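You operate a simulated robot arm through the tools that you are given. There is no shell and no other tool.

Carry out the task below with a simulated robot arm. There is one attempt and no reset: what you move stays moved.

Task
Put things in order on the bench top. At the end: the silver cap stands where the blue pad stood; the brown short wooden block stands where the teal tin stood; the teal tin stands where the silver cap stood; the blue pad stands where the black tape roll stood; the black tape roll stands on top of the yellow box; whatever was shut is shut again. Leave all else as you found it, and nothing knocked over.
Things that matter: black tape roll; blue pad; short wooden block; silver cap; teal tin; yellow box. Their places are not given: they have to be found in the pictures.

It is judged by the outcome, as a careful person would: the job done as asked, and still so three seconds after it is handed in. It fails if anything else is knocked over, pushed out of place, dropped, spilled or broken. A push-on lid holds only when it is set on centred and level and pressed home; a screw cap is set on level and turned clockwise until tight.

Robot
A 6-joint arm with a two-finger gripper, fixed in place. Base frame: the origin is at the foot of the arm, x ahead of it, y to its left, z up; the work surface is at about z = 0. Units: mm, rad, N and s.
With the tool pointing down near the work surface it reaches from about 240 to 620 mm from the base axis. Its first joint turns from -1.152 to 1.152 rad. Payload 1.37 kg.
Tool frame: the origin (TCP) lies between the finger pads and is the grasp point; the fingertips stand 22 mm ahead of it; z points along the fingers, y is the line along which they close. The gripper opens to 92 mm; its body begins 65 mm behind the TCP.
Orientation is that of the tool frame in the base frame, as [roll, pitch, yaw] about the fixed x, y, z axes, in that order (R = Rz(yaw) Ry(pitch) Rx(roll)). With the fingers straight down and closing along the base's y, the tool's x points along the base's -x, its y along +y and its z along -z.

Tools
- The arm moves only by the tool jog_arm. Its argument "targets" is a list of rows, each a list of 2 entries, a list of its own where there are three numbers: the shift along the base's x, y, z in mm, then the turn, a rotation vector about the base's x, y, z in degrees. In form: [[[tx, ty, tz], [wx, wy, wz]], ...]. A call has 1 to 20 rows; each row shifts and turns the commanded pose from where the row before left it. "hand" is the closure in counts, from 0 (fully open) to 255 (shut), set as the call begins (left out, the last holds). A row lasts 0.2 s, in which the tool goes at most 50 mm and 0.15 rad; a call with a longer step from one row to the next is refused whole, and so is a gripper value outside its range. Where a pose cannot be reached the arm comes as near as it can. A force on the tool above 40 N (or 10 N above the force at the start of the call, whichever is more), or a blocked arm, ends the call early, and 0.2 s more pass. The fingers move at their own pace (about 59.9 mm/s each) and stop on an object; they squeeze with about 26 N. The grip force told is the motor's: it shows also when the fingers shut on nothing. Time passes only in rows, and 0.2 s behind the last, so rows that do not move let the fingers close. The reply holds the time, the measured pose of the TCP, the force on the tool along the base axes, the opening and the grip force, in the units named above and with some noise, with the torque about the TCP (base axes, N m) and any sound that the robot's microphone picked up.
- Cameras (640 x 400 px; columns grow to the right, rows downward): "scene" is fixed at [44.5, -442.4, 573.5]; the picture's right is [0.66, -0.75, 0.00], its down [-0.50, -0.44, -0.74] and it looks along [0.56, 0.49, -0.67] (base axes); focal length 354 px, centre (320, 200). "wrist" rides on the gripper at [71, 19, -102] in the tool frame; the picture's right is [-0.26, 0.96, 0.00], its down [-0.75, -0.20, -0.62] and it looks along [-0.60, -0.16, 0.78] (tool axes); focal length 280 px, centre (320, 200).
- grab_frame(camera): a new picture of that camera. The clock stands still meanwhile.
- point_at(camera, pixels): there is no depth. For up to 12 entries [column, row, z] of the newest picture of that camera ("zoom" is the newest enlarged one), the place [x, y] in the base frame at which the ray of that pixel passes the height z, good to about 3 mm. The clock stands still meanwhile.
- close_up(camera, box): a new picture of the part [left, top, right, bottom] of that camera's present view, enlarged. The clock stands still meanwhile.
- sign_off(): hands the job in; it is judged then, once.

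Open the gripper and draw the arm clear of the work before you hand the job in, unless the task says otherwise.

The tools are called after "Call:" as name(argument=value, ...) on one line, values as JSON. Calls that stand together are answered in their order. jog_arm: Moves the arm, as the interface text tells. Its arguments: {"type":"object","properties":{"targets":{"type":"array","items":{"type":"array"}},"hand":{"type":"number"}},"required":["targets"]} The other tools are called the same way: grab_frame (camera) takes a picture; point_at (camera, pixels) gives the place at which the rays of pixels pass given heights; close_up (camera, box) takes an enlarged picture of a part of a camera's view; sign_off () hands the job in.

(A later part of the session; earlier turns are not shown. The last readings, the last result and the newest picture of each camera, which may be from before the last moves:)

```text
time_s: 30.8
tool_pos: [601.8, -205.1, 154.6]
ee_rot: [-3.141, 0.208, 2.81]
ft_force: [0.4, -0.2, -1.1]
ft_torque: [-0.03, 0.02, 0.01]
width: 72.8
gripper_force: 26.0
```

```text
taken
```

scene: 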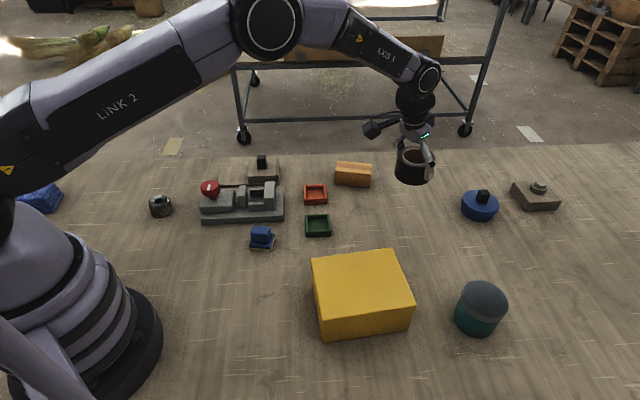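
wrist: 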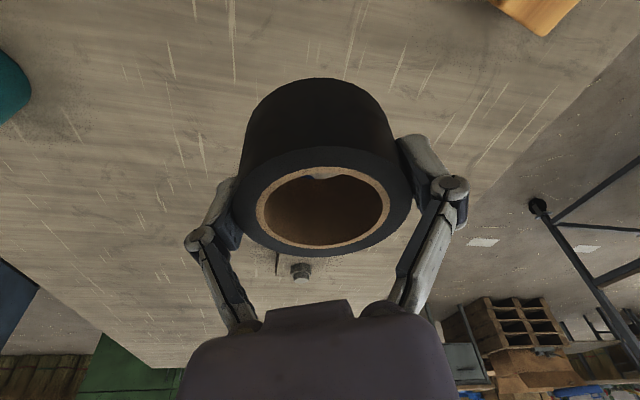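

Roll is held level. I carry it over the box centre at z≈150, turning with the base azimuth.

Call:
jog_arm(targets=[[[-41.6, -9.65, 0], [0, 0, -3]], [[-41.6, -9.65, 0], [0, 0, -3]], [[-41.6, -9.65, 0], [0, 0, -3]], [[-41.6, -9.65, 0], [0, 0, -3]], [[-41.6, -9.65, 0], [0, 0, -3]], [[-41.6, -9.65, 0], [0, 0, -2.8]], [[0, 0, 0], [0, 0, 0]]], hand=255)

Call:
grab_frame(camera="scene")

Call:
grab_frame(camera="wrist")

```text
time_s: 32.4
tool_pos: [350.2, -262.3, 154.0]
ee_rot: [3.14, 0.207, 2.498]
ft_force: [0.3, 0.8, -1.0]
ft_torque: [-0.01, 0.0, 0.0]
width: 72.6
gripper_force: 26.3
```

```text
taken
```

scene: 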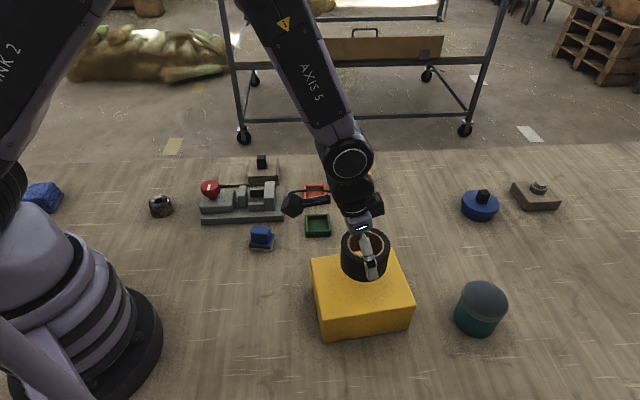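

```text
taken
```

wrist: 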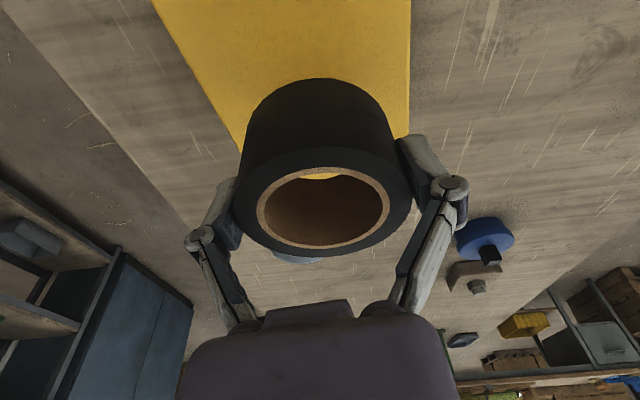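

The roll is over the box centre. I lower to just above the lid, then in small steps until contact.

Call:
jog_arm(targets=[[[1, -0.5, -15], [0, 0, 0]], [[0, 0, -15], [0, 0, 0]], [[0, 0, -6], [0, 0, 0]], [[0, 0, 0], [0, 0, 0]]], hand=255)

Call:
close_up(camera="scene", box=[296, 210, 440, 344])

```text
time_s: 33.4
tool_pos: [351.3, -266.3, 118.1]
ee_rot: [-3.141, 0.207, 2.499]
ft_force: [0.1, -0.1, -1.0]
ft_torque: [0.01, 0.0, 0.01]
width: 72.6
gripper_force: 25.4
```

```text
2.99 times, centred on (368, 277) of scene
```

zoom: 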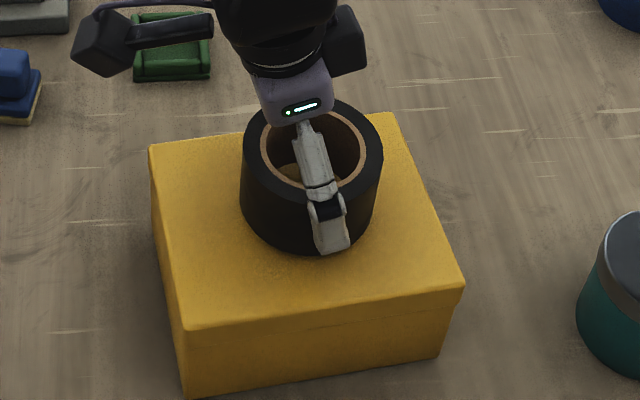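

Roughly 10 mm above the lid; I lower in 2 mm steps watching the force.

Call:
jog_arm(targets=[[[0, 0, -2], [0, 0, 0]], [[0, 0, -2], [0, 0, 0]], [[0, 0, -2], [0, 0, 0]], [[0, 0, 0], [0, 0, 0]]], hand=255)

Call:
jog_arm(targets=[[[0, 0, -1.5], [0, 0, 0]], [[0, 0, -1.5], [0, 0, 0]], [[0, 0, 0], [0, 0, 0]]], hand=255)

```text
time_s: 34.4
tool_pos: [352.0, -264.4, 112.7]
ee_rot: [-3.14, 0.208, 2.5]
ft_force: [0.8, -0.7, -0.4]
ft_torque: [-0.02, -0.02, -0.03]
width: 72.7
gripper_force: 25.4
```

```text
time_s: 35.2
tool_pos: [353.8, -265.4, 110.5]
ee_rot: [3.141, 0.21, 2.5]
ft_force: [-3.7, 2.4, 15.6]
ft_torque: [0.05, 0.12, 0.03]
width: 73.0
gripper_force: 26.2
```

Contact felt (15 N). I ease up half a millimetre, then open the gripper.

Call:
jog_arm(targets=[[[0, 0, 0.8], [0, 0, 0]], [[0, 0, 0], [0, 0, 0]]], hand=255)

Call:
jog_arm(targets=[[[0, 0, 0], [0, 0, 0]], [[0, 0, 0], [0, 0, 0]], [[0, 0, 0], [0, 0, 0]]], hand=0)

Call:
close_up(camera="scene", box=[296, 210, 440, 344])

Call:
grab_frame(camera="wrist")

```text
time_s: 35.8
tool_pos: [352.9, -263.9, 110.5]
ee_rot: [3.141, 0.21, 2.497]
ft_force: [1.1, -1.8, 5.0]
ft_torque: [-0.06, -0.05, 0.02]
width: 72.3
gripper_force: 25.8
```

```text
time_s: 36.6
tool_pos: [352.7, -263.9, 110.7]
ee_rot: [-3.141, 0.21, 2.499]
ft_force: [-0.3, 0.1, -0.5]
ft_torque: [-0.02, -0.01, 0.0]
width: 92.1
gripper_force: 0.0
```

```text
2.99 times, centred on (368, 277) of scene
```

zoom: 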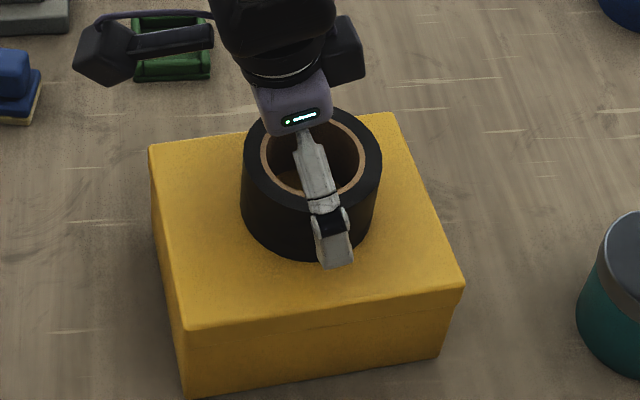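

```text
taken
```

wrist: 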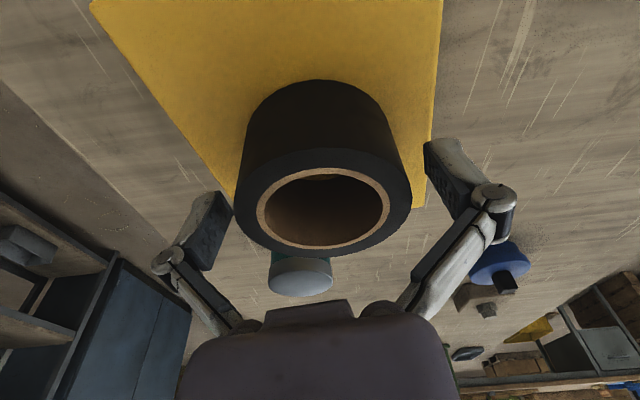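

The roll stands on the lid. I raise clear, return the tool to vertical and swing to a viewpoint for the blue pad.

Call:
jog_arm(targets=[[[0, 0, 30], [0, 0, 0]], [[0, 0, 40], [0, 0, 0]], [[0, 0, 40], [0, 0, 0]], [[0, 0, 30], [0, 0, 0]], [[0, 20, 0], [3.6, 4.8, 0]], [[-10, 40, 0], [3.6, 4.8, 0]], [[-15, 45, 0], [0, 0, 8]], [[-15, 45, 0], [0, 0, 8]], [[-15, 45, 0], [0, 0, 8]], [[-15, 45, 0], [0, 0, 8.8]], [[-10, 6, 0], [0, 0, 0]], [[0, 0, 0], [0, 0, 0]]], hand=0)

Call:
grab_frame(camera="wrist")

Call:
grab_frame(camera="scene")

```text
refused: row 10 steps farther than a row can; nothing moved
```

```text
taken
```

wrist: 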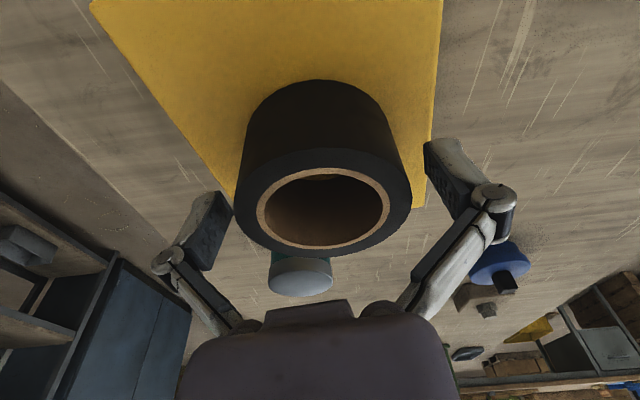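

```text
taken
```

scene: 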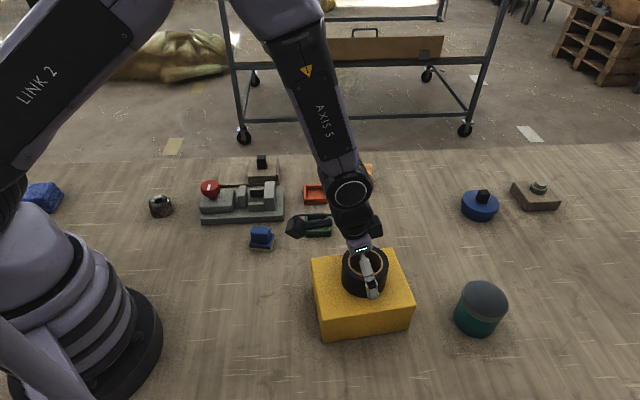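

The 8.8° turn row was too large and the call was refused whole; I resend it with smaller turns.

Call:
jog_arm(targets=[[[0, 0, 30], [0, 0, 0]], [[0, 0, 40], [0, 0, 0]], [[0, 0, 40], [0, 0, 0]], [[0, 0, 30], [0, 0, 0]], [[0, 20, 0], [3.6, 4.8, 0]], [[-10, 40, 0], [3.6, 4.8, 0]], [[-15, 45, 0], [0, 0, 7]], [[-15, 45, 0], [0, 0, 7]], [[-15, 45, 0], [0, 0, 7]], [[-15, 45, 0], [0, 0, 7]], [[-10, 6, 0], [0, 0, 4.8]], [[0, 0, 0], [0, 0, 0]]], hand=0)

Call:
grab_frame(camera="wrist")

Call:
grab_frame(camera="scene")

```text
time_s: 39.2
tool_pos: [271.1, -18.5, 250.8]
ee_rot: [-3.141, -0.003, 3.071]
ft_force: [0.0, 0.8, 0.0]
ft_torque: [-0.01, 0.01, 0.01]
width: 92.0
gripper_force: 0.1
```

```text
taken
```

wrist: 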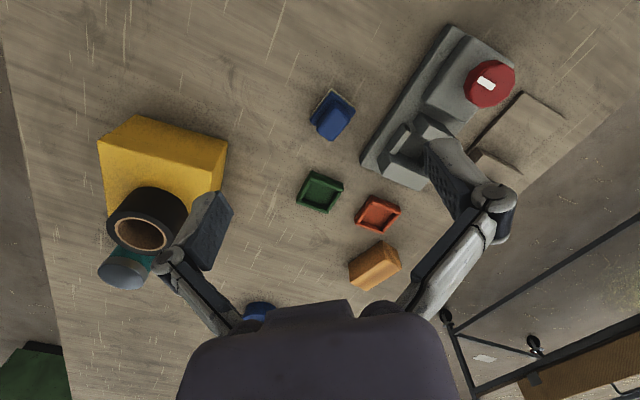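

```text
taken
```

scene: 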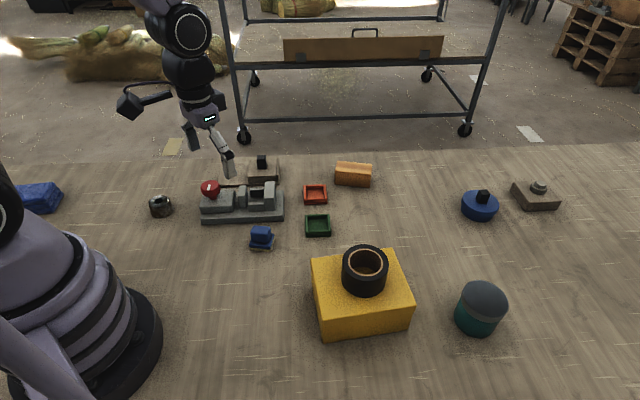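

The roll stands on the yellow box. I zoom on the blue pad at (333,117) in the wrist view.

Call:
close_up(camera="wrist", box=[293, 80, 373, 150])

Call:
close_up(camera="scene", box=[230, 215, 294, 255])

```text
5.71 times, centred on (333, 115) of wrist
```

zoom: 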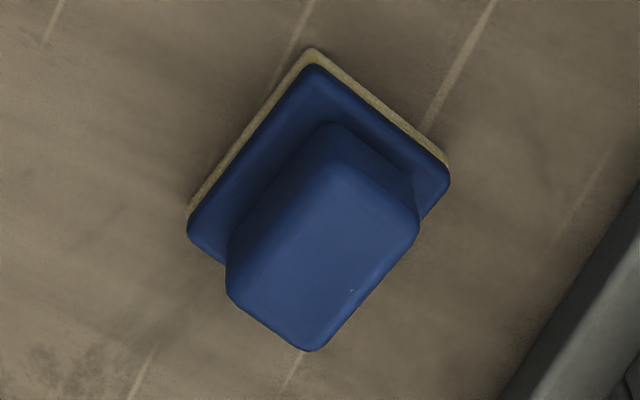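

```text
10.00 times, centred on (262, 235) of scene
```

zoom: 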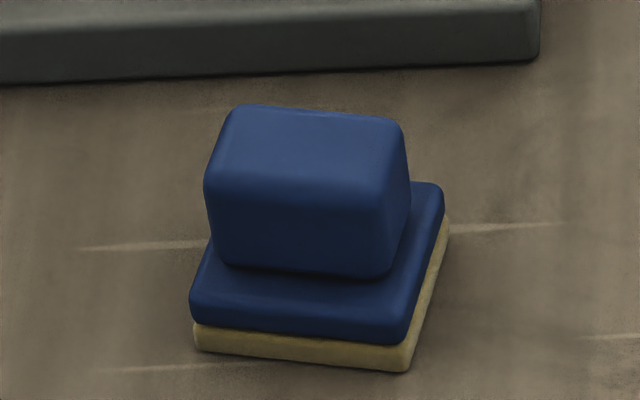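

Call:
point_at(camera="scene", pixels=[[249.5, 249.5, 0], [270.8, 252.2, 0], [274.9, 237.8, 3], [252.8, 226, 45], [270.2, 227.2, 45], [268.5, 234.5, 45], [250.7, 233, 45], [252.8, 226, 35], [270.2, 227.2, 35]])

Call:
point_at(camera="wrist", pixels=[[331.8, 88.2, 0], [309.7, 117.6, 0], [355.6, 108.9, 0], [318.6, 141.3, 35], [318.6, 141.3, 45], [350.2, 120.3, 35], [350.2, 120.3, 45], [303.9, 130.8, 45], [303.9, 130.8, 35]])

```text
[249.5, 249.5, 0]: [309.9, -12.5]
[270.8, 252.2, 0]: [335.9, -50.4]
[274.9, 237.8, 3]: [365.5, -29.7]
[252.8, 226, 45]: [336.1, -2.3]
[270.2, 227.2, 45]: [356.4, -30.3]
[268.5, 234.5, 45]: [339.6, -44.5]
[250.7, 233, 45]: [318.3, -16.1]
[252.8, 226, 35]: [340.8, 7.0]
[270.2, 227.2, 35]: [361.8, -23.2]
```

```text
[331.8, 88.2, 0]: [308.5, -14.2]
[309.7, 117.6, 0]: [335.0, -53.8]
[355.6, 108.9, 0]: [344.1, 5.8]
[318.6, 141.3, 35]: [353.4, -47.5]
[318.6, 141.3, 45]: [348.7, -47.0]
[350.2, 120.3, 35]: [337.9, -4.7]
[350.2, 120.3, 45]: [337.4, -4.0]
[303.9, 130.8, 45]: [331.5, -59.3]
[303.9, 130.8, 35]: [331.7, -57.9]
```

I mis-converted two zoom pixels; I re-query the handle's top corners in the wrist view.

Call:
point_at(camera="wrist", pixels=[[331.6, 141.3, 35], [331.6, 141.3, 45], [316.9, 130.8, 35], [316.9, 130.8, 45], [350.2, 120.6, 35], [350.2, 120.6, 45]])

Call:
point_at(camera="scene", pixels=[[252.8, 226, 40], [270.2, 227.2, 40], [268.5, 234.5, 40], [250.7, 233, 40], [262, 243.5, 14], [253, 242.5, 14], [268, 243.5, 14]])

```text
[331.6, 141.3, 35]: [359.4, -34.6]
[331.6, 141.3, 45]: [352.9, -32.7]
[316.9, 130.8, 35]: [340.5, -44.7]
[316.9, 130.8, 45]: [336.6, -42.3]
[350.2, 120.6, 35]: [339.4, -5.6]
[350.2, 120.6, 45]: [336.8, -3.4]
```

```text
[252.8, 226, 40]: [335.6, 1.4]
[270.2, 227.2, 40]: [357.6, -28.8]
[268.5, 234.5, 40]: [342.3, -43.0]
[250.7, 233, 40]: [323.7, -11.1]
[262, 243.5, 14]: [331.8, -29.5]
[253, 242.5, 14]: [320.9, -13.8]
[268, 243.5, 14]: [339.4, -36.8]
```

Handle top ≈ z 43, centre (338,-22.6), about 34×21 with the short axis at ≈35°. I check the neighbouring fixture's and trays' edges for finger clearance.

Call:
close_up(camera="wrist", box=[280, 10, 560, 220])

Call:
point_at(camera="wrist", pixels=[[362, 163, 0], [362, 163, 15], [450, 27, 0], [450, 27, 15], [321, 171, 0], [298, 195, 0], [343, 185, 0]])

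Call:
point_at(camera="scene", pixels=[[284, 221, 0], [202, 223, 0], [284, 208, 15], [304, 237, 0], [330, 236, 0]])

```text
1.90 times, centred on (420, 115) of wrist
```

zoom: 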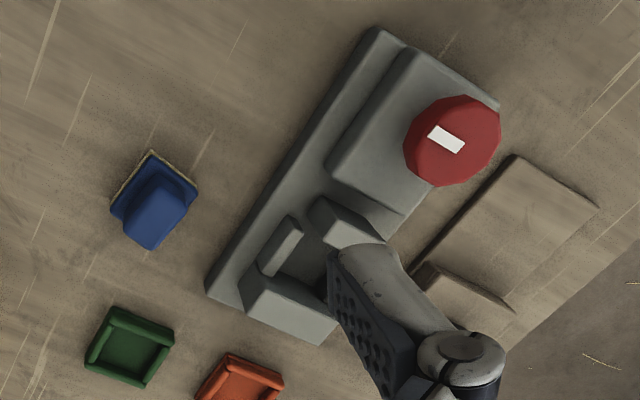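

```text
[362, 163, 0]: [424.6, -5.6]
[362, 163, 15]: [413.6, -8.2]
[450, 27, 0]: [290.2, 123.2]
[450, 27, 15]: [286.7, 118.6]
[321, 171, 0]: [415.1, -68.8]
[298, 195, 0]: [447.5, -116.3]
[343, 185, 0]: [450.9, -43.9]
```

```text
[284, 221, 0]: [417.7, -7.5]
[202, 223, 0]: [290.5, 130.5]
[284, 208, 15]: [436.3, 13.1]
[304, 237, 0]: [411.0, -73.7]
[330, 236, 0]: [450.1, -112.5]
```

The fixture's near edge runs about 68 mm from the pad, so I will approach with the gripper only partly open (~50 mm), closing along the handle's short axis (34°), tilted 12° for the later far placement. I move above the pad.

Call:
jog_arm(targets=[[[9.6, -0.6, -10], [0, 0, -7.43]], [[9.6, -0.6, -10], [0, 0, -7.43]], [[9.6, -0.6, -10], [0, 0, -7.43]], [[9.6, -0.6, -10], [0, 0, -7.43]], [[9.6, -0.6, -10], [0, 0, -7.43]], [[9.6, -0.6, -10], [0, 0, -7.43]], [[9.3, -0.5, -10], [0, 0, -7.43]], [[0, 0, -20], [-3.32, -2.24, 0]], [[0, 0, -20], [-3.32, -2.24, 0]], [[0, 0, -20], [-3.32, -2.24, 0]], [[0, 0, 0], [0, 0, 0]]], hand=116)

Call:
grab_frame(camera="wrist")

Call:
close_up(camera="scene", box=[200, 160, 344, 260])

```text
time_s: 41.6
tool_pos: [340.4, -25.0, 129.4]
ee_rot: [-3.131, 0.183, 2.165]
ft_force: [0.2, 0.2, 0.8]
ft_torque: [0.02, 0.02, -0.01]
width: 49.7
gripper_force: 0.2
out of reach, approached as far as the arm can: row 10
```

```text
taken
```

wrist: 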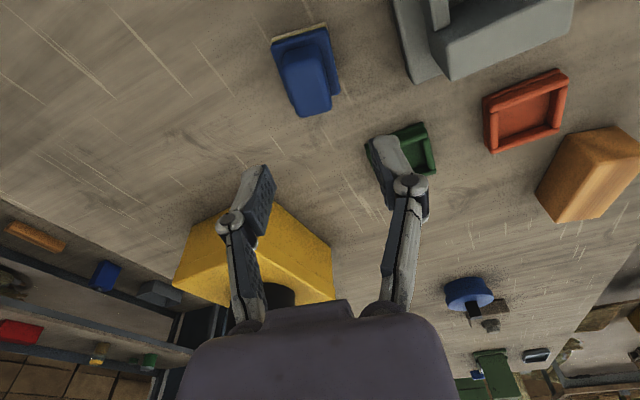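

```text
4.00 times, centred on (272, 210) of scene
```

zoom: 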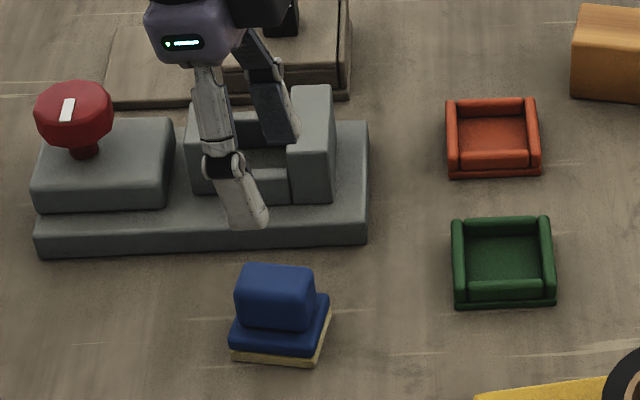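

The pose is near the inner wrist singularity (tilt came out 10.5°, closing axis at 34°, which is fine). I descend in stages, correcting 2 mm in xy, and check for pose errors.

Call:
jog_arm(targets=[[[-1.2, 1.2, -10], [0, 0, 0]], [[-1.2, 1.2, -10], [0, 0, 0]], [[0, 0, -10], [0, 0, 0]], [[0, 0, -10], [0, 0, 0]], [[0, 0, 0], [0, 0, 0]]], hand=116)

Call:
grab_frame(camera="wrist")

Call:
close_up(camera="scene", box=[200, 160, 344, 260])

```text
time_s: 42.8
tool_pos: [339.3, -22.0, 96.0]
ee_rot: [-3.135, 0.205, 2.163]
ft_force: [0.4, -0.8, -0.9]
ft_torque: [0.02, 0.0, -0.01]
width: 50.0
gripper_force: 0.1
out of reach, approached as far as the arm can: row 1, 4
```

```text
taken
```

wrist: 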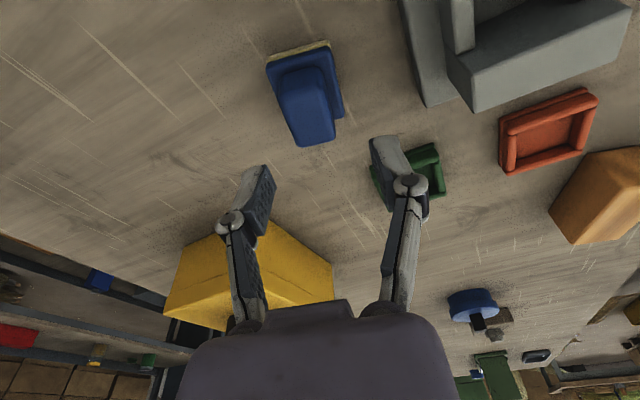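

```text
4.00 times, centred on (272, 210) of scene
```

zoom: 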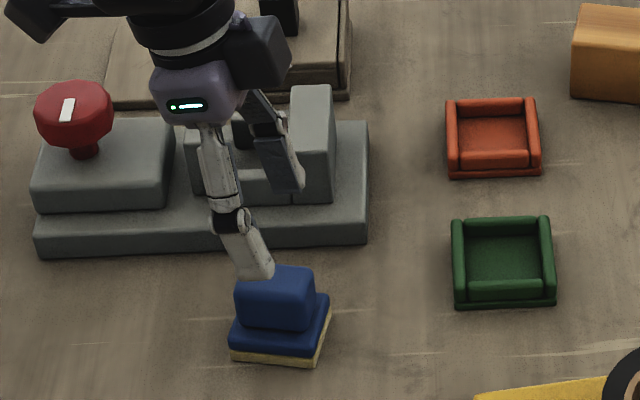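

Nearly on pose (z 96, tilt 11.7°), with the wrist needing to swing a lot per row; I go slower with 4 mm rows.

Call:
jog_arm(targets=[[[-0.3, 0, -4], [0, 0, 0]], [[-0.3, 0, -4], [0, 0, 0]], [[-0.3, -0.2, -4], [0, 0, 0]], [[-0.3, -0.2, -4], [0, 0, 0]], [[0, -0.2, -4], [0, 0, 0]], [[0, 0, -4], [0, 0, 0]], [[0, 0, -4], [0, 0, 0]], [[0, 0, 0], [0, 0, 0]]], hand=116)

Call:
grab_frame(camera="wrist")

Call:
close_up(camera="scene", box=[200, 160, 344, 260])

```text
time_s: 44.6
tool_pos: [352.8, -23.4, 78.5]
ee_rot: [-3.136, 0.204, 2.165]
ft_force: [-0.2, -0.2, 0.9]
ft_torque: [-0.02, 0.02, 0.02]
width: 50.2
gripper_force: 0.1
out of reach, approached as far as the arm can: row 2, 4, 6
```

```text
taken
```

wrist: 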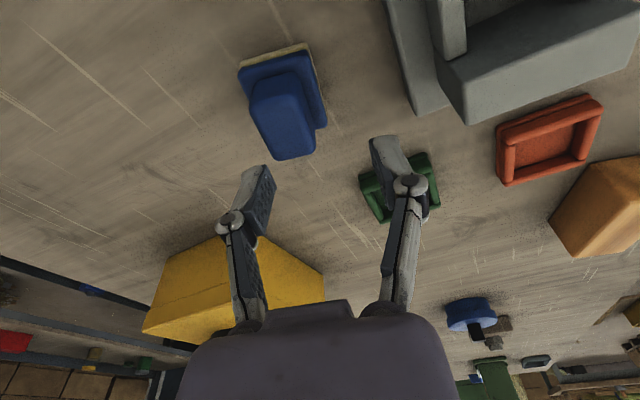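

```text
4.00 times, centred on (272, 210) of scene
```

zoom: 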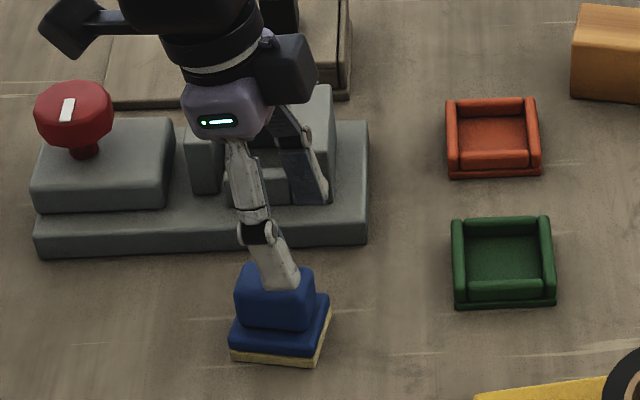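

The tilted pose is not attainable this close to the base (the arm drifts outward). I change plan: pick the pad with a vertical tool, set it down midway, and regrasp it tilted there. First I raise and untilt.

Call:
jog_arm(targets=[[[0, 0, 15], [0, 0, 0]], [[0, 0, 15], [3.3, 2.07, 0]], [[0, 0, 15], [3.3, 2.07, 0]], [[0, 0, 5], [3.3, 2.07, 0]], [[0, 0, 0], [0, 0, 0]]], hand=116)

```text
time_s: 45.8
tool_pos: [350.0, -27.9, 115.9]
ee_rot: [-3.128, 0.087, 2.159]
ft_force: [1.0, -0.3, -0.5]
ft_torque: [0.0, -0.01, 0.0]
width: 50.1
gripper_force: 0.0
out of reach, approached as far as the arm can: row 3, 4
```

Still some residual tilt (5°) near the wrist singularity. I move up and outward where the wrist is well-conditioned and finish the untilt there.

Call:
jog_arm(targets=[[[25, 0, 35], [0, 0, 0]], [[25, 0, 35], [0, 0, 0]], [[25, 0, 35], [0, 0, 0]], [[0, 0, 0], [2.29, 1.06, 0]], [[0, 0, 0], [2.29, 1.06, 0]], [[0, 0, 0], [0, 0, 0]]], hand=116)

```text
time_s: 47.2
tool_pos: [424.7, -27.7, 220.6]
ee_rot: [3.141, -0.001, 2.159]
ft_force: [0.8, 0.4, 0.8]
ft_torque: [-0.01, -0.05, -0.03]
width: 50.5
gripper_force: 0.1
```

Vertical again. I come back over the pad with a vertical tool to z≈110.

Call:
jog_arm(targets=[[[-21.7, 1.3, -22], [0, 0, 0]], [[-21.7, 1.3, -22], [0, 0, 0]], [[-21.7, 1.3, -22], [0, 0, 0]], [[-21.6, 1.2, -22], [0, 0, 0]], [[0, 0, -20], [0, 0, 0]], [[0, 0, 0], [0, 0, 0]]], hand=116)

Call:
grab_frame(camera="wrist")

```text
time_s: 48.6
tool_pos: [336.4, -22.2, 110.8]
ee_rot: [3.142, -0.001, 2.16]
ft_force: [-0.1, 1.1, 1.1]
ft_torque: [0.01, 0.03, 0.01]
width: 49.8
gripper_force: 0.0
```

```text
taken
```

wrist: 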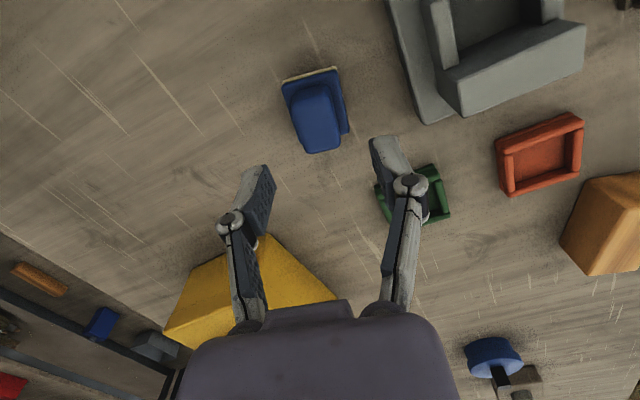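

No warnings now. I verify the handle position from this view before descending.

Call:
close_up(camera="wrist", box=[270, 55, 366, 165])

```text
3.64 times, centred on (318, 110) of wrist
```

zoom: 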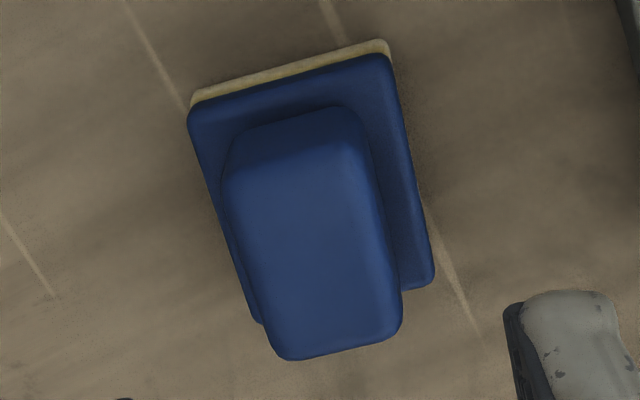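

Call:
point_at(camera="wrist", pixels=[[291.9, 103.1, 43], [330.1, 95.7, 43], [340.6, 147.1, 43], [307.5, 154, 43], [282.4, 80, 6], [338.5, 66, 6], [350, 132, 12]])

```text
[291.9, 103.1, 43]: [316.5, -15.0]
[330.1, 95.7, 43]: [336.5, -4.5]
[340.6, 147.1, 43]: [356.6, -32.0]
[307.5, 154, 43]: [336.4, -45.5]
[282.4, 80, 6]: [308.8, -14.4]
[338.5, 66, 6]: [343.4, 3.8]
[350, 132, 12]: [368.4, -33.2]
```

Centre ≈ (337.5,-23), axes aligned with the gripper. I descend vertically to z≈39.5.

Call:
jog_arm(targets=[[[0.5, -0.5, -18], [0, 0, 0]], [[0.5, -0.5, -18], [0, 0, 0]], [[0, 0, -18], [0, 0, 0]], [[0, 0, -12], [0, 0, 0]], [[0, 0, -5], [0, 0, 0]], [[0, 0, 0], [0, 0, 0]]], hand=116)

Call:
grab_frame(camera="wrist")

Call:
close_up(camera="scene", box=[200, 160, 344, 260])

```text
time_s: 50.0
tool_pos: [338.4, -23.0, 42.0]
ee_rot: [3.141, 0.001, 2.162]
ft_force: [0.2, 0.4, 0.5]
ft_torque: [0.02, -0.02, 0.05]
width: 50.1
gripper_force: 0.0
```

```text
taken
```

wrist: 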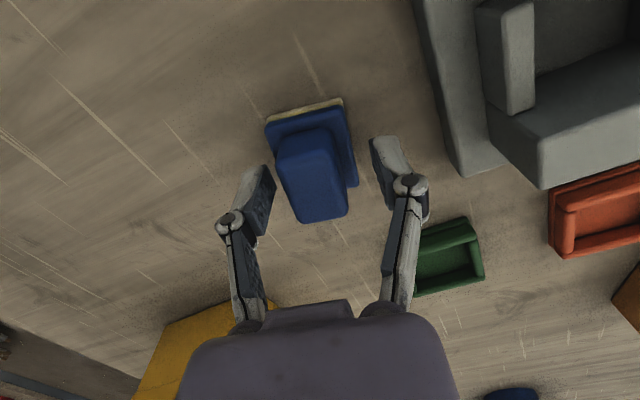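

```text
4.00 times, centred on (272, 210) of scene
```

zoom: 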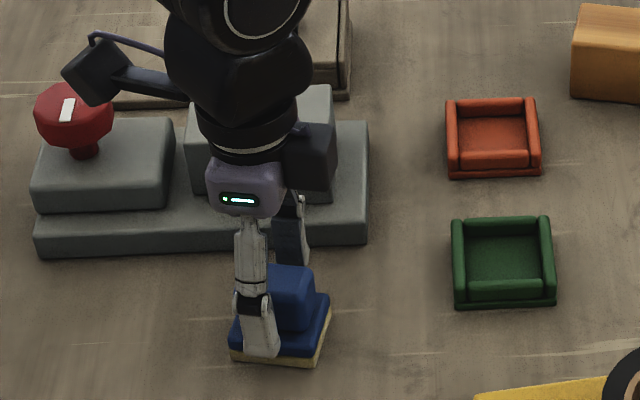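

The handle sits between the fingers. I lower 2 mm more and close.

Call:
jog_arm(targets=[[[0, 0, -2], [0, 0, 0]], [[0, 0, 0], [0, 0, 0]]], hand=116)

Call:
jog_arm(targets=[[[0, 0, 0], [0, 0, 0]], [[0, 0, 0], [0, 0, 0]], [[0, 0, 0], [0, 0, 0]], [[0, 0, 0], [0, 0, 0]]], hand=255)

```text
time_s: 50.6
tool_pos: [338.0, -23.1, 38.9]
ee_rot: [3.14, 0.002, 2.162]
ft_force: [-0.1, -0.5, 0.2]
ft_torque: [0.01, 0.0, 0.02]
width: 50.2
gripper_force: 0.0
```

```text
time_s: 51.6
tool_pos: [339.0, -22.7, 39.9]
ee_rot: [-3.14, 0.002, 2.161]
ft_force: [-4.4, -1.8, 28.4]
ft_torque: [-0.01, 0.12, -0.01]
width: 25.1
gripper_force: 26.1
```

Gripped at 25 mm; the tips press a bit on the pad's base (28 N). I lift gently and check.

Call:
jog_arm(targets=[[[0, 0, 3], [0, 0, 0]], [[0, 0, 7], [0, 0, 0]], [[0, 0, 20], [0, 0, 0]], [[0, 0, 30], [0, 0, 0]], [[0, 0, 0], [0, 0, 0]]], hand=255)

Call:
grab_frame(camera="wrist")

Call:
close_up(camera="scene", box=[200, 160, 344, 260])

```text
time_s: 52.8
tool_pos: [339.0, -23.7, 99.0]
ee_rot: [-3.14, -0.001, 2.16]
ft_force: [-0.8, 0.3, -0.2]
ft_torque: [-0.01, -0.02, 0.03]
width: 25.1
gripper_force: 26.5
```

```text
taken
```

wrist: 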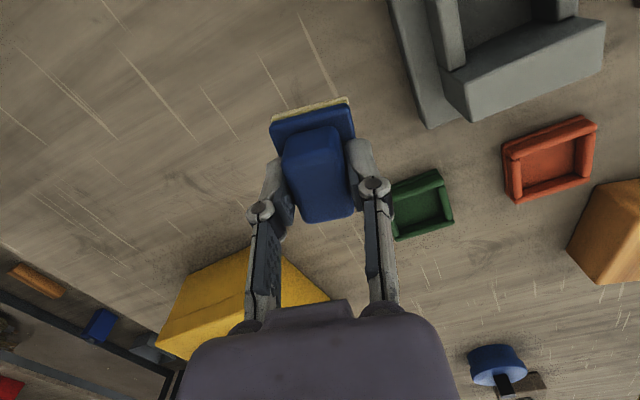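

```text
4.00 times, centred on (272, 210) of scene
```

zoom: 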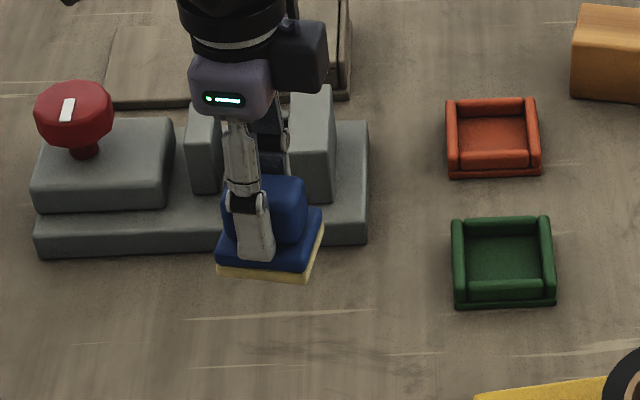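

The pad is held level. I carry it to a free midway spot M ≈ (525,-155), turning it so its closing axis becomes tangential.

Call:
jog_arm(targets=[[[31, -21.9, 8], [0, 0, 6.4]], [[31, -21.9, 8], [0, 0, 6.4]], [[31, -21.9, 8], [0, 0, 6.4]], [[31, -21.9, 6], [0, 0, 6.4]], [[31, -21.9, 0], [0, 0, 6.4]], [[31, -21.9, 0], [0, 0, 6.3]], [[0, 0, 0], [0, 0, 0]]], hand=255)

Call:
grab_frame(camera="scene")

Call:
grab_frame(camera="wrist")

```text
time_s: 54.4
tool_pos: [524.9, -154.6, 126.9]
ee_rot: [-3.139, 0.002, 2.832]
ft_force: [-0.3, -0.3, -1.0]
ft_torque: [-0.02, 0.04, 0.02]
width: 25.2
gripper_force: 25.4
```

```text
taken
```

scene: 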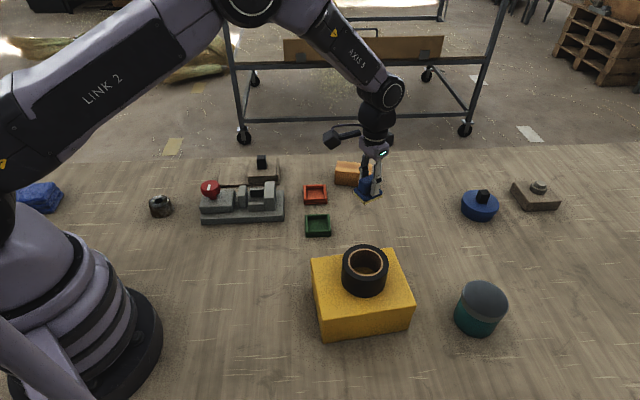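

```text
taken
```

wrist: 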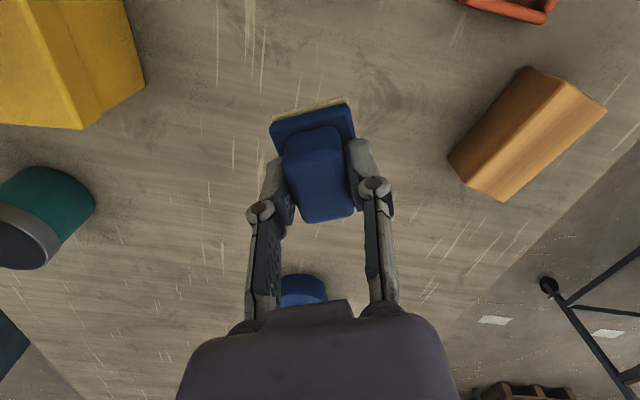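

I lower the pad at M to just above the bench, then touch down in small steps.

Call:
jog_arm(targets=[[[0, 0, -25], [0, 0, 0]], [[0, 0, -25], [0, 0, 0]], [[0, 0, -20], [0, 0, 0]], [[0, 0, -12], [0, 0, 0]], [[0, 0, 0], [0, 0, 0]]], hand=255)

Call:
jog_arm(targets=[[[0, 0, -1.5], [0, 0, 0]], [[0, 0, -1.5], [0, 0, 0]], [[0, 0, 0], [0, 0, 0]]], hand=255)

```text
time_s: 55.6
tool_pos: [525.3, -152.0, 46.2]
ee_rot: [-3.139, 0.001, 2.83]
ft_force: [-0.1, 0.0, 0.3]
ft_torque: [-0.03, -0.02, -0.01]
width: 25.0
gripper_force: 26.0
```

```text
time_s: 56.4
tool_pos: [524.5, -152.8, 43.7]
ee_rot: [-3.141, 0.001, 2.829]
ft_force: [0.0, 0.1, -1.0]
ft_torque: [-0.01, -0.01, -0.02]
width: 25.2
gripper_force: 26.0
```

Not yet in contact at z≈43.7; I continue down in small steps.

Call:
jog_arm(targets=[[[0, 0, -1.2], [0, 0, 0]], [[0, 0, -1.2], [0, 0, 0]], [[0, 0, 0], [0, 0, 0]]], hand=255)

Call:
jog_arm(targets=[[[0, 0, -1], [0, 0, 0]], [[0, 0, 0], [0, 0, 0]]], hand=255)

```text
time_s: 57.2
tool_pos: [524.0, -154.0, 41.0]
ee_rot: [-3.139, 0.0, 2.829]
ft_force: [-0.1, -0.2, -0.7]
ft_torque: [0.03, 0.01, 0.03]
width: 25.3
gripper_force: 26.3
```

```text
time_s: 57.8
tool_pos: [524.0, -153.5, 40.2]
ee_rot: [-3.14, -0.001, 2.829]
ft_force: [-0.7, 0.3, -0.8]
ft_torque: [0.0, 0.0, 0.0]
width: 25.1
gripper_force: 26.3
```

Call:
jog_arm(targets=[[[0, 0, -0.8], [0, 0, 0]], [[0, 0, 0], [0, 0, 0]]], hand=255)

```text
time_s: 58.4
tool_pos: [524.9, -153.4, 39.8]
ee_rot: [-3.141, 0.0, 2.831]
ft_force: [-4.4, 0.3, 7.0]
ft_torque: [0.08, 0.09, 0.06]
width: 25.3
gripper_force: 25.7
```

Contact at z≈39.8 (7 N). I open to about 50 mm to release the pad at M.

Call:
jog_arm(targets=[[[0, 0, 0], [0, 0, 0]], [[0, 0, 0], [0, 0, 0]], [[0, 0, 0], [0, 0, 0]]], hand=116)

Call:
grab_frame(camera="wrist")

```text
time_s: 59.2
tool_pos: [524.9, -155.8, 39.1]
ee_rot: [-3.139, 0.0, 2.83]
ft_force: [0.3, 0.3, 0.0]
ft_torque: [-0.03, -0.01, 0.04]
width: 50.0
gripper_force: 0.0
```

```text
taken
```

wrist: 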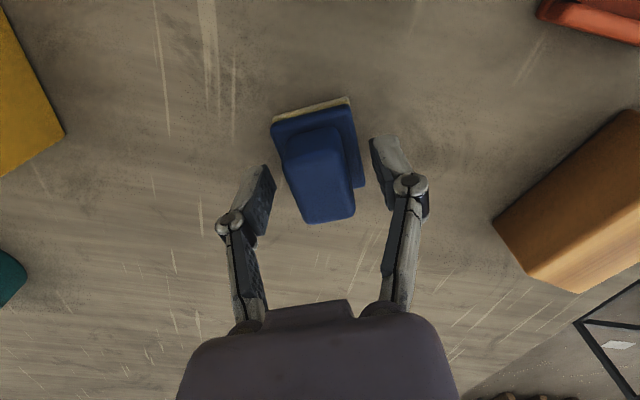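

Pad stands free at M. I raise 4 mm and tilt the tool 12° outward about the closing axis, in place.

Call:
jog_arm(targets=[[[0, 0, 5], [0, 0, 0]], [[0, 0, 0], [-0.92, -2.855, 0]], [[0, 0, 0], [-0.92, -2.855, 0]], [[0, 0, 0], [-0.92, -2.855, 0]], [[0, 0, 0], [-0.92, -2.855, 0]], [[0, 0, 0], [0, 0, 0]]], hand=116)

Call:
grab_frame(camera="wrist")

Call:
close_up(camera="scene", box=[310, 140, 438, 240])

```text
time_s: 60.6
tool_pos: [525.7, -153.8, 43.8]
ee_rot: [-3.14, 0.211, 2.828]
ft_force: [0.0, 0.2, -0.3]
ft_torque: [0.03, -0.03, 0.0]
width: 50.2
gripper_force: 0.1
```

```text
taken
```

wrist: 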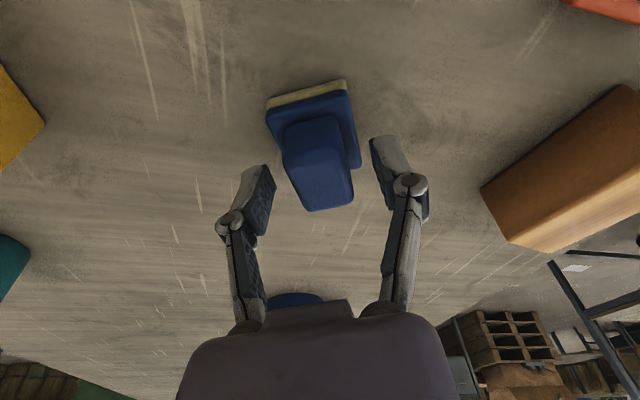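

```text
4.00 times, centred on (374, 190) of scene
```

zoom: 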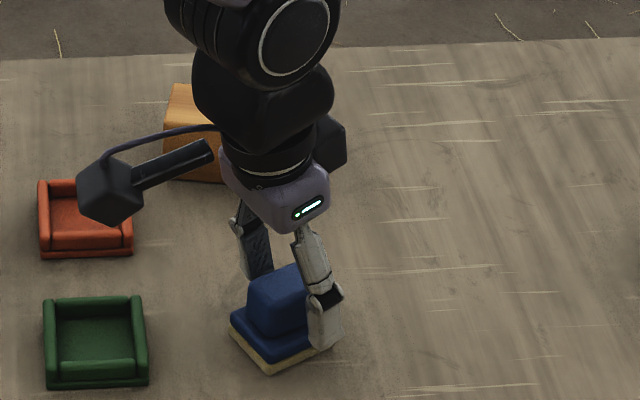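

The tilted fingers flank the handle. I close the gripper.

Call:
jog_arm(targets=[[[0, 0, 0], [0, 0, 0]], [[0, 0, 0], [0, 0, 0]], [[0, 0, 0], [0, 0, 0]], [[0, 0, 0], [0, 0, 0]]], hand=255)

Call:
jog_arm(targets=[[[0, 0, 3], [0, 0, 0]], [[0, 0, 10], [0, 0, 0]], [[0, 0, 20], [0, 0, 0]], [[0, 0, 20], [0, 0, 0]], [[0, 0, 0], [0, 0, 0]]], hand=255)

Call:
grab_frame(camera="wrist")

Call:
close_up(camera="scene", box=[310, 120, 438, 220])

```text
time_s: 61.6
tool_pos: [525.1, -152.8, 44.4]
ee_rot: [-3.139, 0.21, 2.828]
ft_force: [-0.5, -0.3, 2.2]
ft_torque: [-0.04, -0.02, 0.0]
width: 25.0
gripper_force: 26.2
```

```text
time_s: 62.8
tool_pos: [523.0, -153.8, 96.6]
ee_rot: [3.14, 0.212, 2.829]
ft_force: [-0.2, -0.5, -1.6]
ft_torque: [-0.02, 0.02, 0.01]
width: 25.2
gripper_force: 26.0
```

```text
taken
```

wrist: 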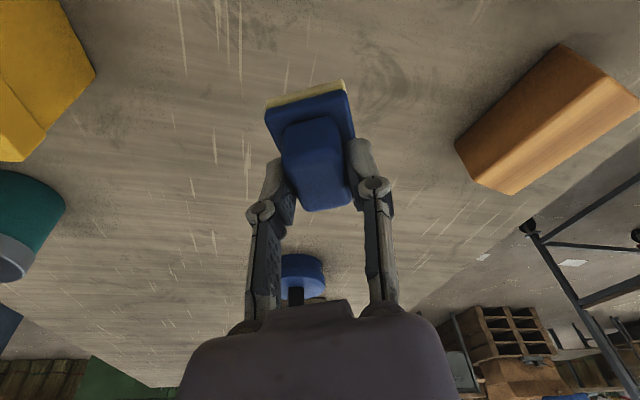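

```text
4.00 times, centred on (374, 170) of scene
```

zoom: 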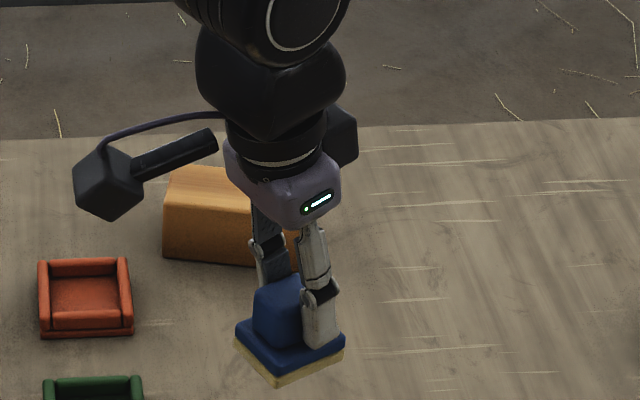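

Held well. I carry the pad to the roll's old spot (602.5,-207.3) at z≈97.

Call:
jog_arm(targets=[[[26, -17.8, 0], [0, 0, -0.5]], [[26, -17.8, 0], [0, 0, -0.5]], [[26, -17.8, 0], [0, 0, 0]], [[0, 0, 0], [0, 0, 0]]], hand=255)

Call:
grab_frame(camera="scene")

```text
time_s: 63.8
tool_pos: [601.5, -205.6, 96.9]
ee_rot: [-3.138, 0.211, 2.811]
ft_force: [0.9, -0.2, -1.0]
ft_torque: [0.03, 0.02, 0.02]
width: 25.0
gripper_force: 26.0
```

```text
taken
```

scene: 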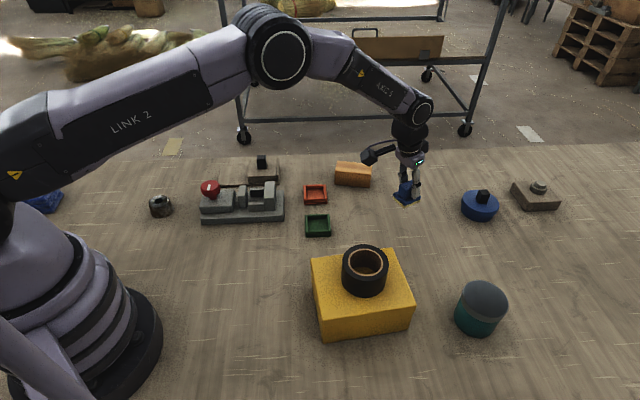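

On spot within a couple of mm; I correct (+1,-1.5) and lower to just above the bench.

Call:
jog_arm(targets=[[[1, -1.5, -18], [0, 0, 0]], [[0, 0, -18], [0, 0, 0]], [[0, 0, -11], [0, 0, 0]], [[0, 0, 0], [0, 0, 0]]], hand=255)

Call:
jog_arm(targets=[[[0, 0, -1.5], [0, 0, 0]], [[0, 0, -1.5], [0, 0, 0]], [[0, 0, 0], [0, 0, 0]]], hand=255)

```text
time_s: 64.8
tool_pos: [602.8, -208.5, 49.1]
ee_rot: [-3.138, 0.209, 2.811]
ft_force: [0.4, -0.9, -0.8]
ft_torque: [0.04, -0.01, -0.01]
width: 25.2
gripper_force: 25.9
```

```text
time_s: 65.6
tool_pos: [602.7, -208.5, 47.3]
ee_rot: [-3.14, 0.21, 2.811]
ft_force: [0.1, 0.1, -0.3]
ft_torque: [0.01, 0.0, 0.0]
width: 25.3
gripper_force: 25.9
```

Position is (602.7,-208.5), no contact yet at z≈47; I continue down in small steps.

Call:
jog_arm(targets=[[[0, 0, -1], [0, 0, 0]], [[0, 0, -1], [0, 0, 0]], [[0, 0, 0], [0, 0, 0]]], hand=255)

Call:
jog_arm(targets=[[[0, 0, -0.8], [0, 0, 0]], [[0, 0, 0], [0, 0, 0]]], hand=255)

```text
time_s: 66.4
tool_pos: [603.0, -209.4, 44.7]
ee_rot: [-3.139, 0.209, 2.811]
ft_force: [0.0, -0.3, -0.8]
ft_torque: [-0.01, -0.01, 0.0]
width: 25.3
gripper_force: 26.2
```

```text
time_s: 67.0
tool_pos: [604.5, -209.6, 43.2]
ee_rot: [-3.139, 0.21, 2.812]
ft_force: [0.6, 1.6, -0.4]
ft_torque: [0.01, -0.02, -0.05]
width: 25.1
gripper_force: 25.4
```

Still no clear contact (z≈43.2); another small step down.

Call:
jog_arm(targets=[[[0, 0, -0.8], [0, 0, 0]], [[0, 0, 0], [0, 0, 0]]], hand=255)

Call:
close_up(camera="scene", box=[350, 150, 478, 240])

```text
time_s: 67.6
tool_pos: [604.4, -209.1, 44.0]
ee_rot: [-3.14, 0.21, 2.812]
ft_force: [-2.0, 0.5, 3.2]
ft_torque: [0.01, 0.04, 0.02]
width: 25.5
gripper_force: 26.5
```

```text
4.44 times, centred on (414, 195) of scene
```

zoom: 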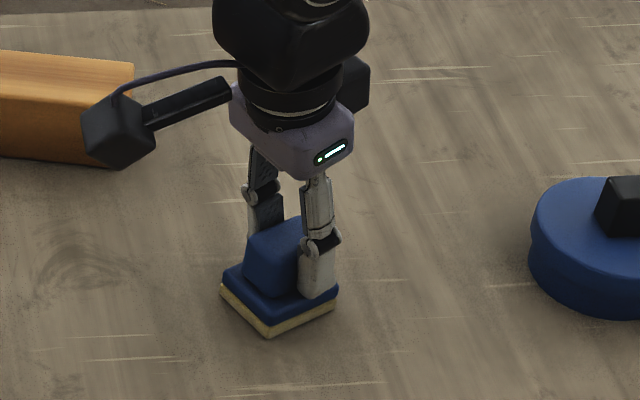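

Contact felt. Before releasing I check the pad's ground position from its base corners in the scene view.

Call:
point_at(camera="scene", pixels=[[391.5, 215.3, 2], [402.1, 225.8, 0], [417.8, 219.3, 2], [404.6, 217.3, 2], [404.6, 217.3, 2]])

```text
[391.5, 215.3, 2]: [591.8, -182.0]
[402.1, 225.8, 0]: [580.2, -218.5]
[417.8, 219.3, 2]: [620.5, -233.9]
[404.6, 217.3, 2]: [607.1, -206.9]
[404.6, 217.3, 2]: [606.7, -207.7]
```

The pad centre reads ≈ (606,-207.5), within about 3 mm of the roll's old centre. I release it by opening to 50 mm.

Call:
jog_arm(targets=[[[0, 0, 0], [0, 0, 0]], [[0, 0, 0], [0, 0, 0]], [[0, 0, 0], [0, 0, 0]]], hand=116)

Call:
grab_frame(camera="wrist")

```text
time_s: 68.4
tool_pos: [603.9, -209.6, 44.7]
ee_rot: [-3.14, 0.21, 2.811]
ft_force: [-0.2, -0.2, 1.4]
ft_torque: [-0.04, 0.03, 0.02]
width: 50.1
gripper_force: 0.1
```

```text
taken
```

wrist: 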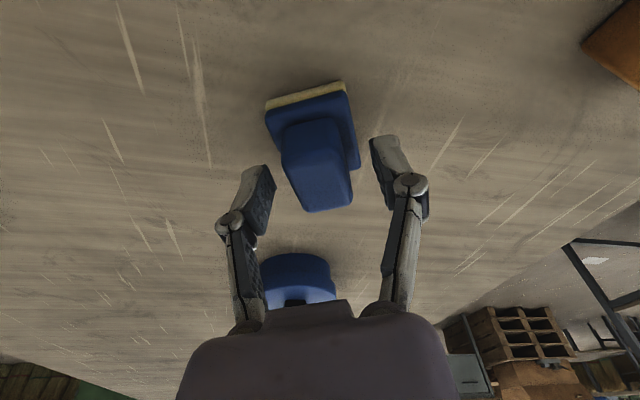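

The pad stands at its new place. I raise straight up, pull in, and untilt at a comfortable radius.

Call:
jog_arm(targets=[[[0, 0, 25], [0, 0, 0]], [[0, 0, 30], [0, 0, 0]], [[0, 0, 35], [0, 0, 0]], [[-30, 12, 25], [0, 0, 0]], [[-40, 16, 25], [0.98, 2.84, 0]], [[-40, 18, 20], [0.98, 2.84, 0]], [[-40, 20, 20], [0.98, 2.84, 0]], [[-10, 20, 20], [0.98, 2.84, 0]], [[0, 0, 0], [0, 0, 0]]], hand=0)

Call:
grab_frame(camera="scene")

```text
time_s: 70.4
tool_pos: [442.9, -122.0, 244.3]
ee_rot: [-3.141, -0.004, 2.812]
ft_force: [-0.4, 0.0, -0.5]
ft_torque: [-0.03, 0.02, -0.04]
width: 92.1
gripper_force: 0.1
```

```text
taken
```

scene: 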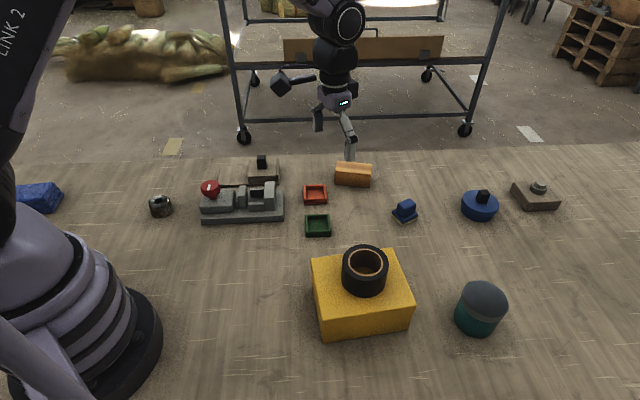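

All fine. I swing over to a viewpoint for the silver cap, turning the tool with the azimuth.

Call:
jog_arm(targets=[[[-24.8, 32.4, 0.6], [0, 0, 6.9]], [[-24.8, 32.4, 0.6], [0, 0, 6.9]], [[-24.8, 32.4, 0.6], [0, 0, 6.9]], [[-24.8, 32.4, 0.6], [0, 0, 6.9]], [[-24.8, 32.4, 0.6], [0, 0, 6.9]], [[-24.8, 32.4, 0.6], [0, 0, 6.9]], [[-24.8, 32.4, 0.6], [0, 0, 6.9]], [[-24.8, 32.4, 0.6], [0, 0, 6.9]], [[-24.8, 32.4, 0.6], [0, 0, 6.9]], [[0, 0, 0], [0, 0, 0]]], hand=0)

Call:
grab_frame(camera="wrist")

```text
time_s: 72.6
tool_pos: [221.5, 168.4, 250.2]
ee_rot: [-3.14, 0.0, -2.386]
ft_force: [0.5, 0.4, 0.0]
ft_torque: [0.0, 0.03, -0.02]
width: 92.0
gripper_force: 0.1
```

```text
taken
```

wrist: 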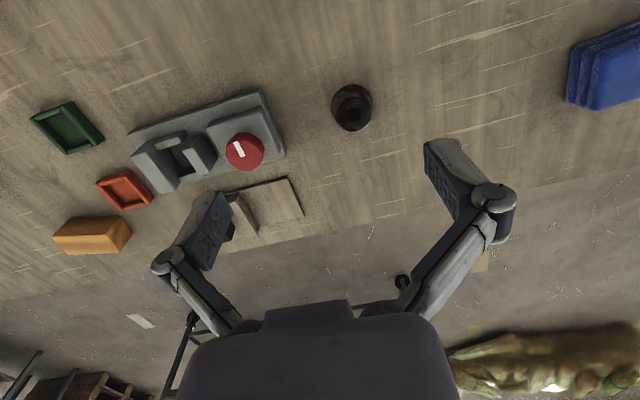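

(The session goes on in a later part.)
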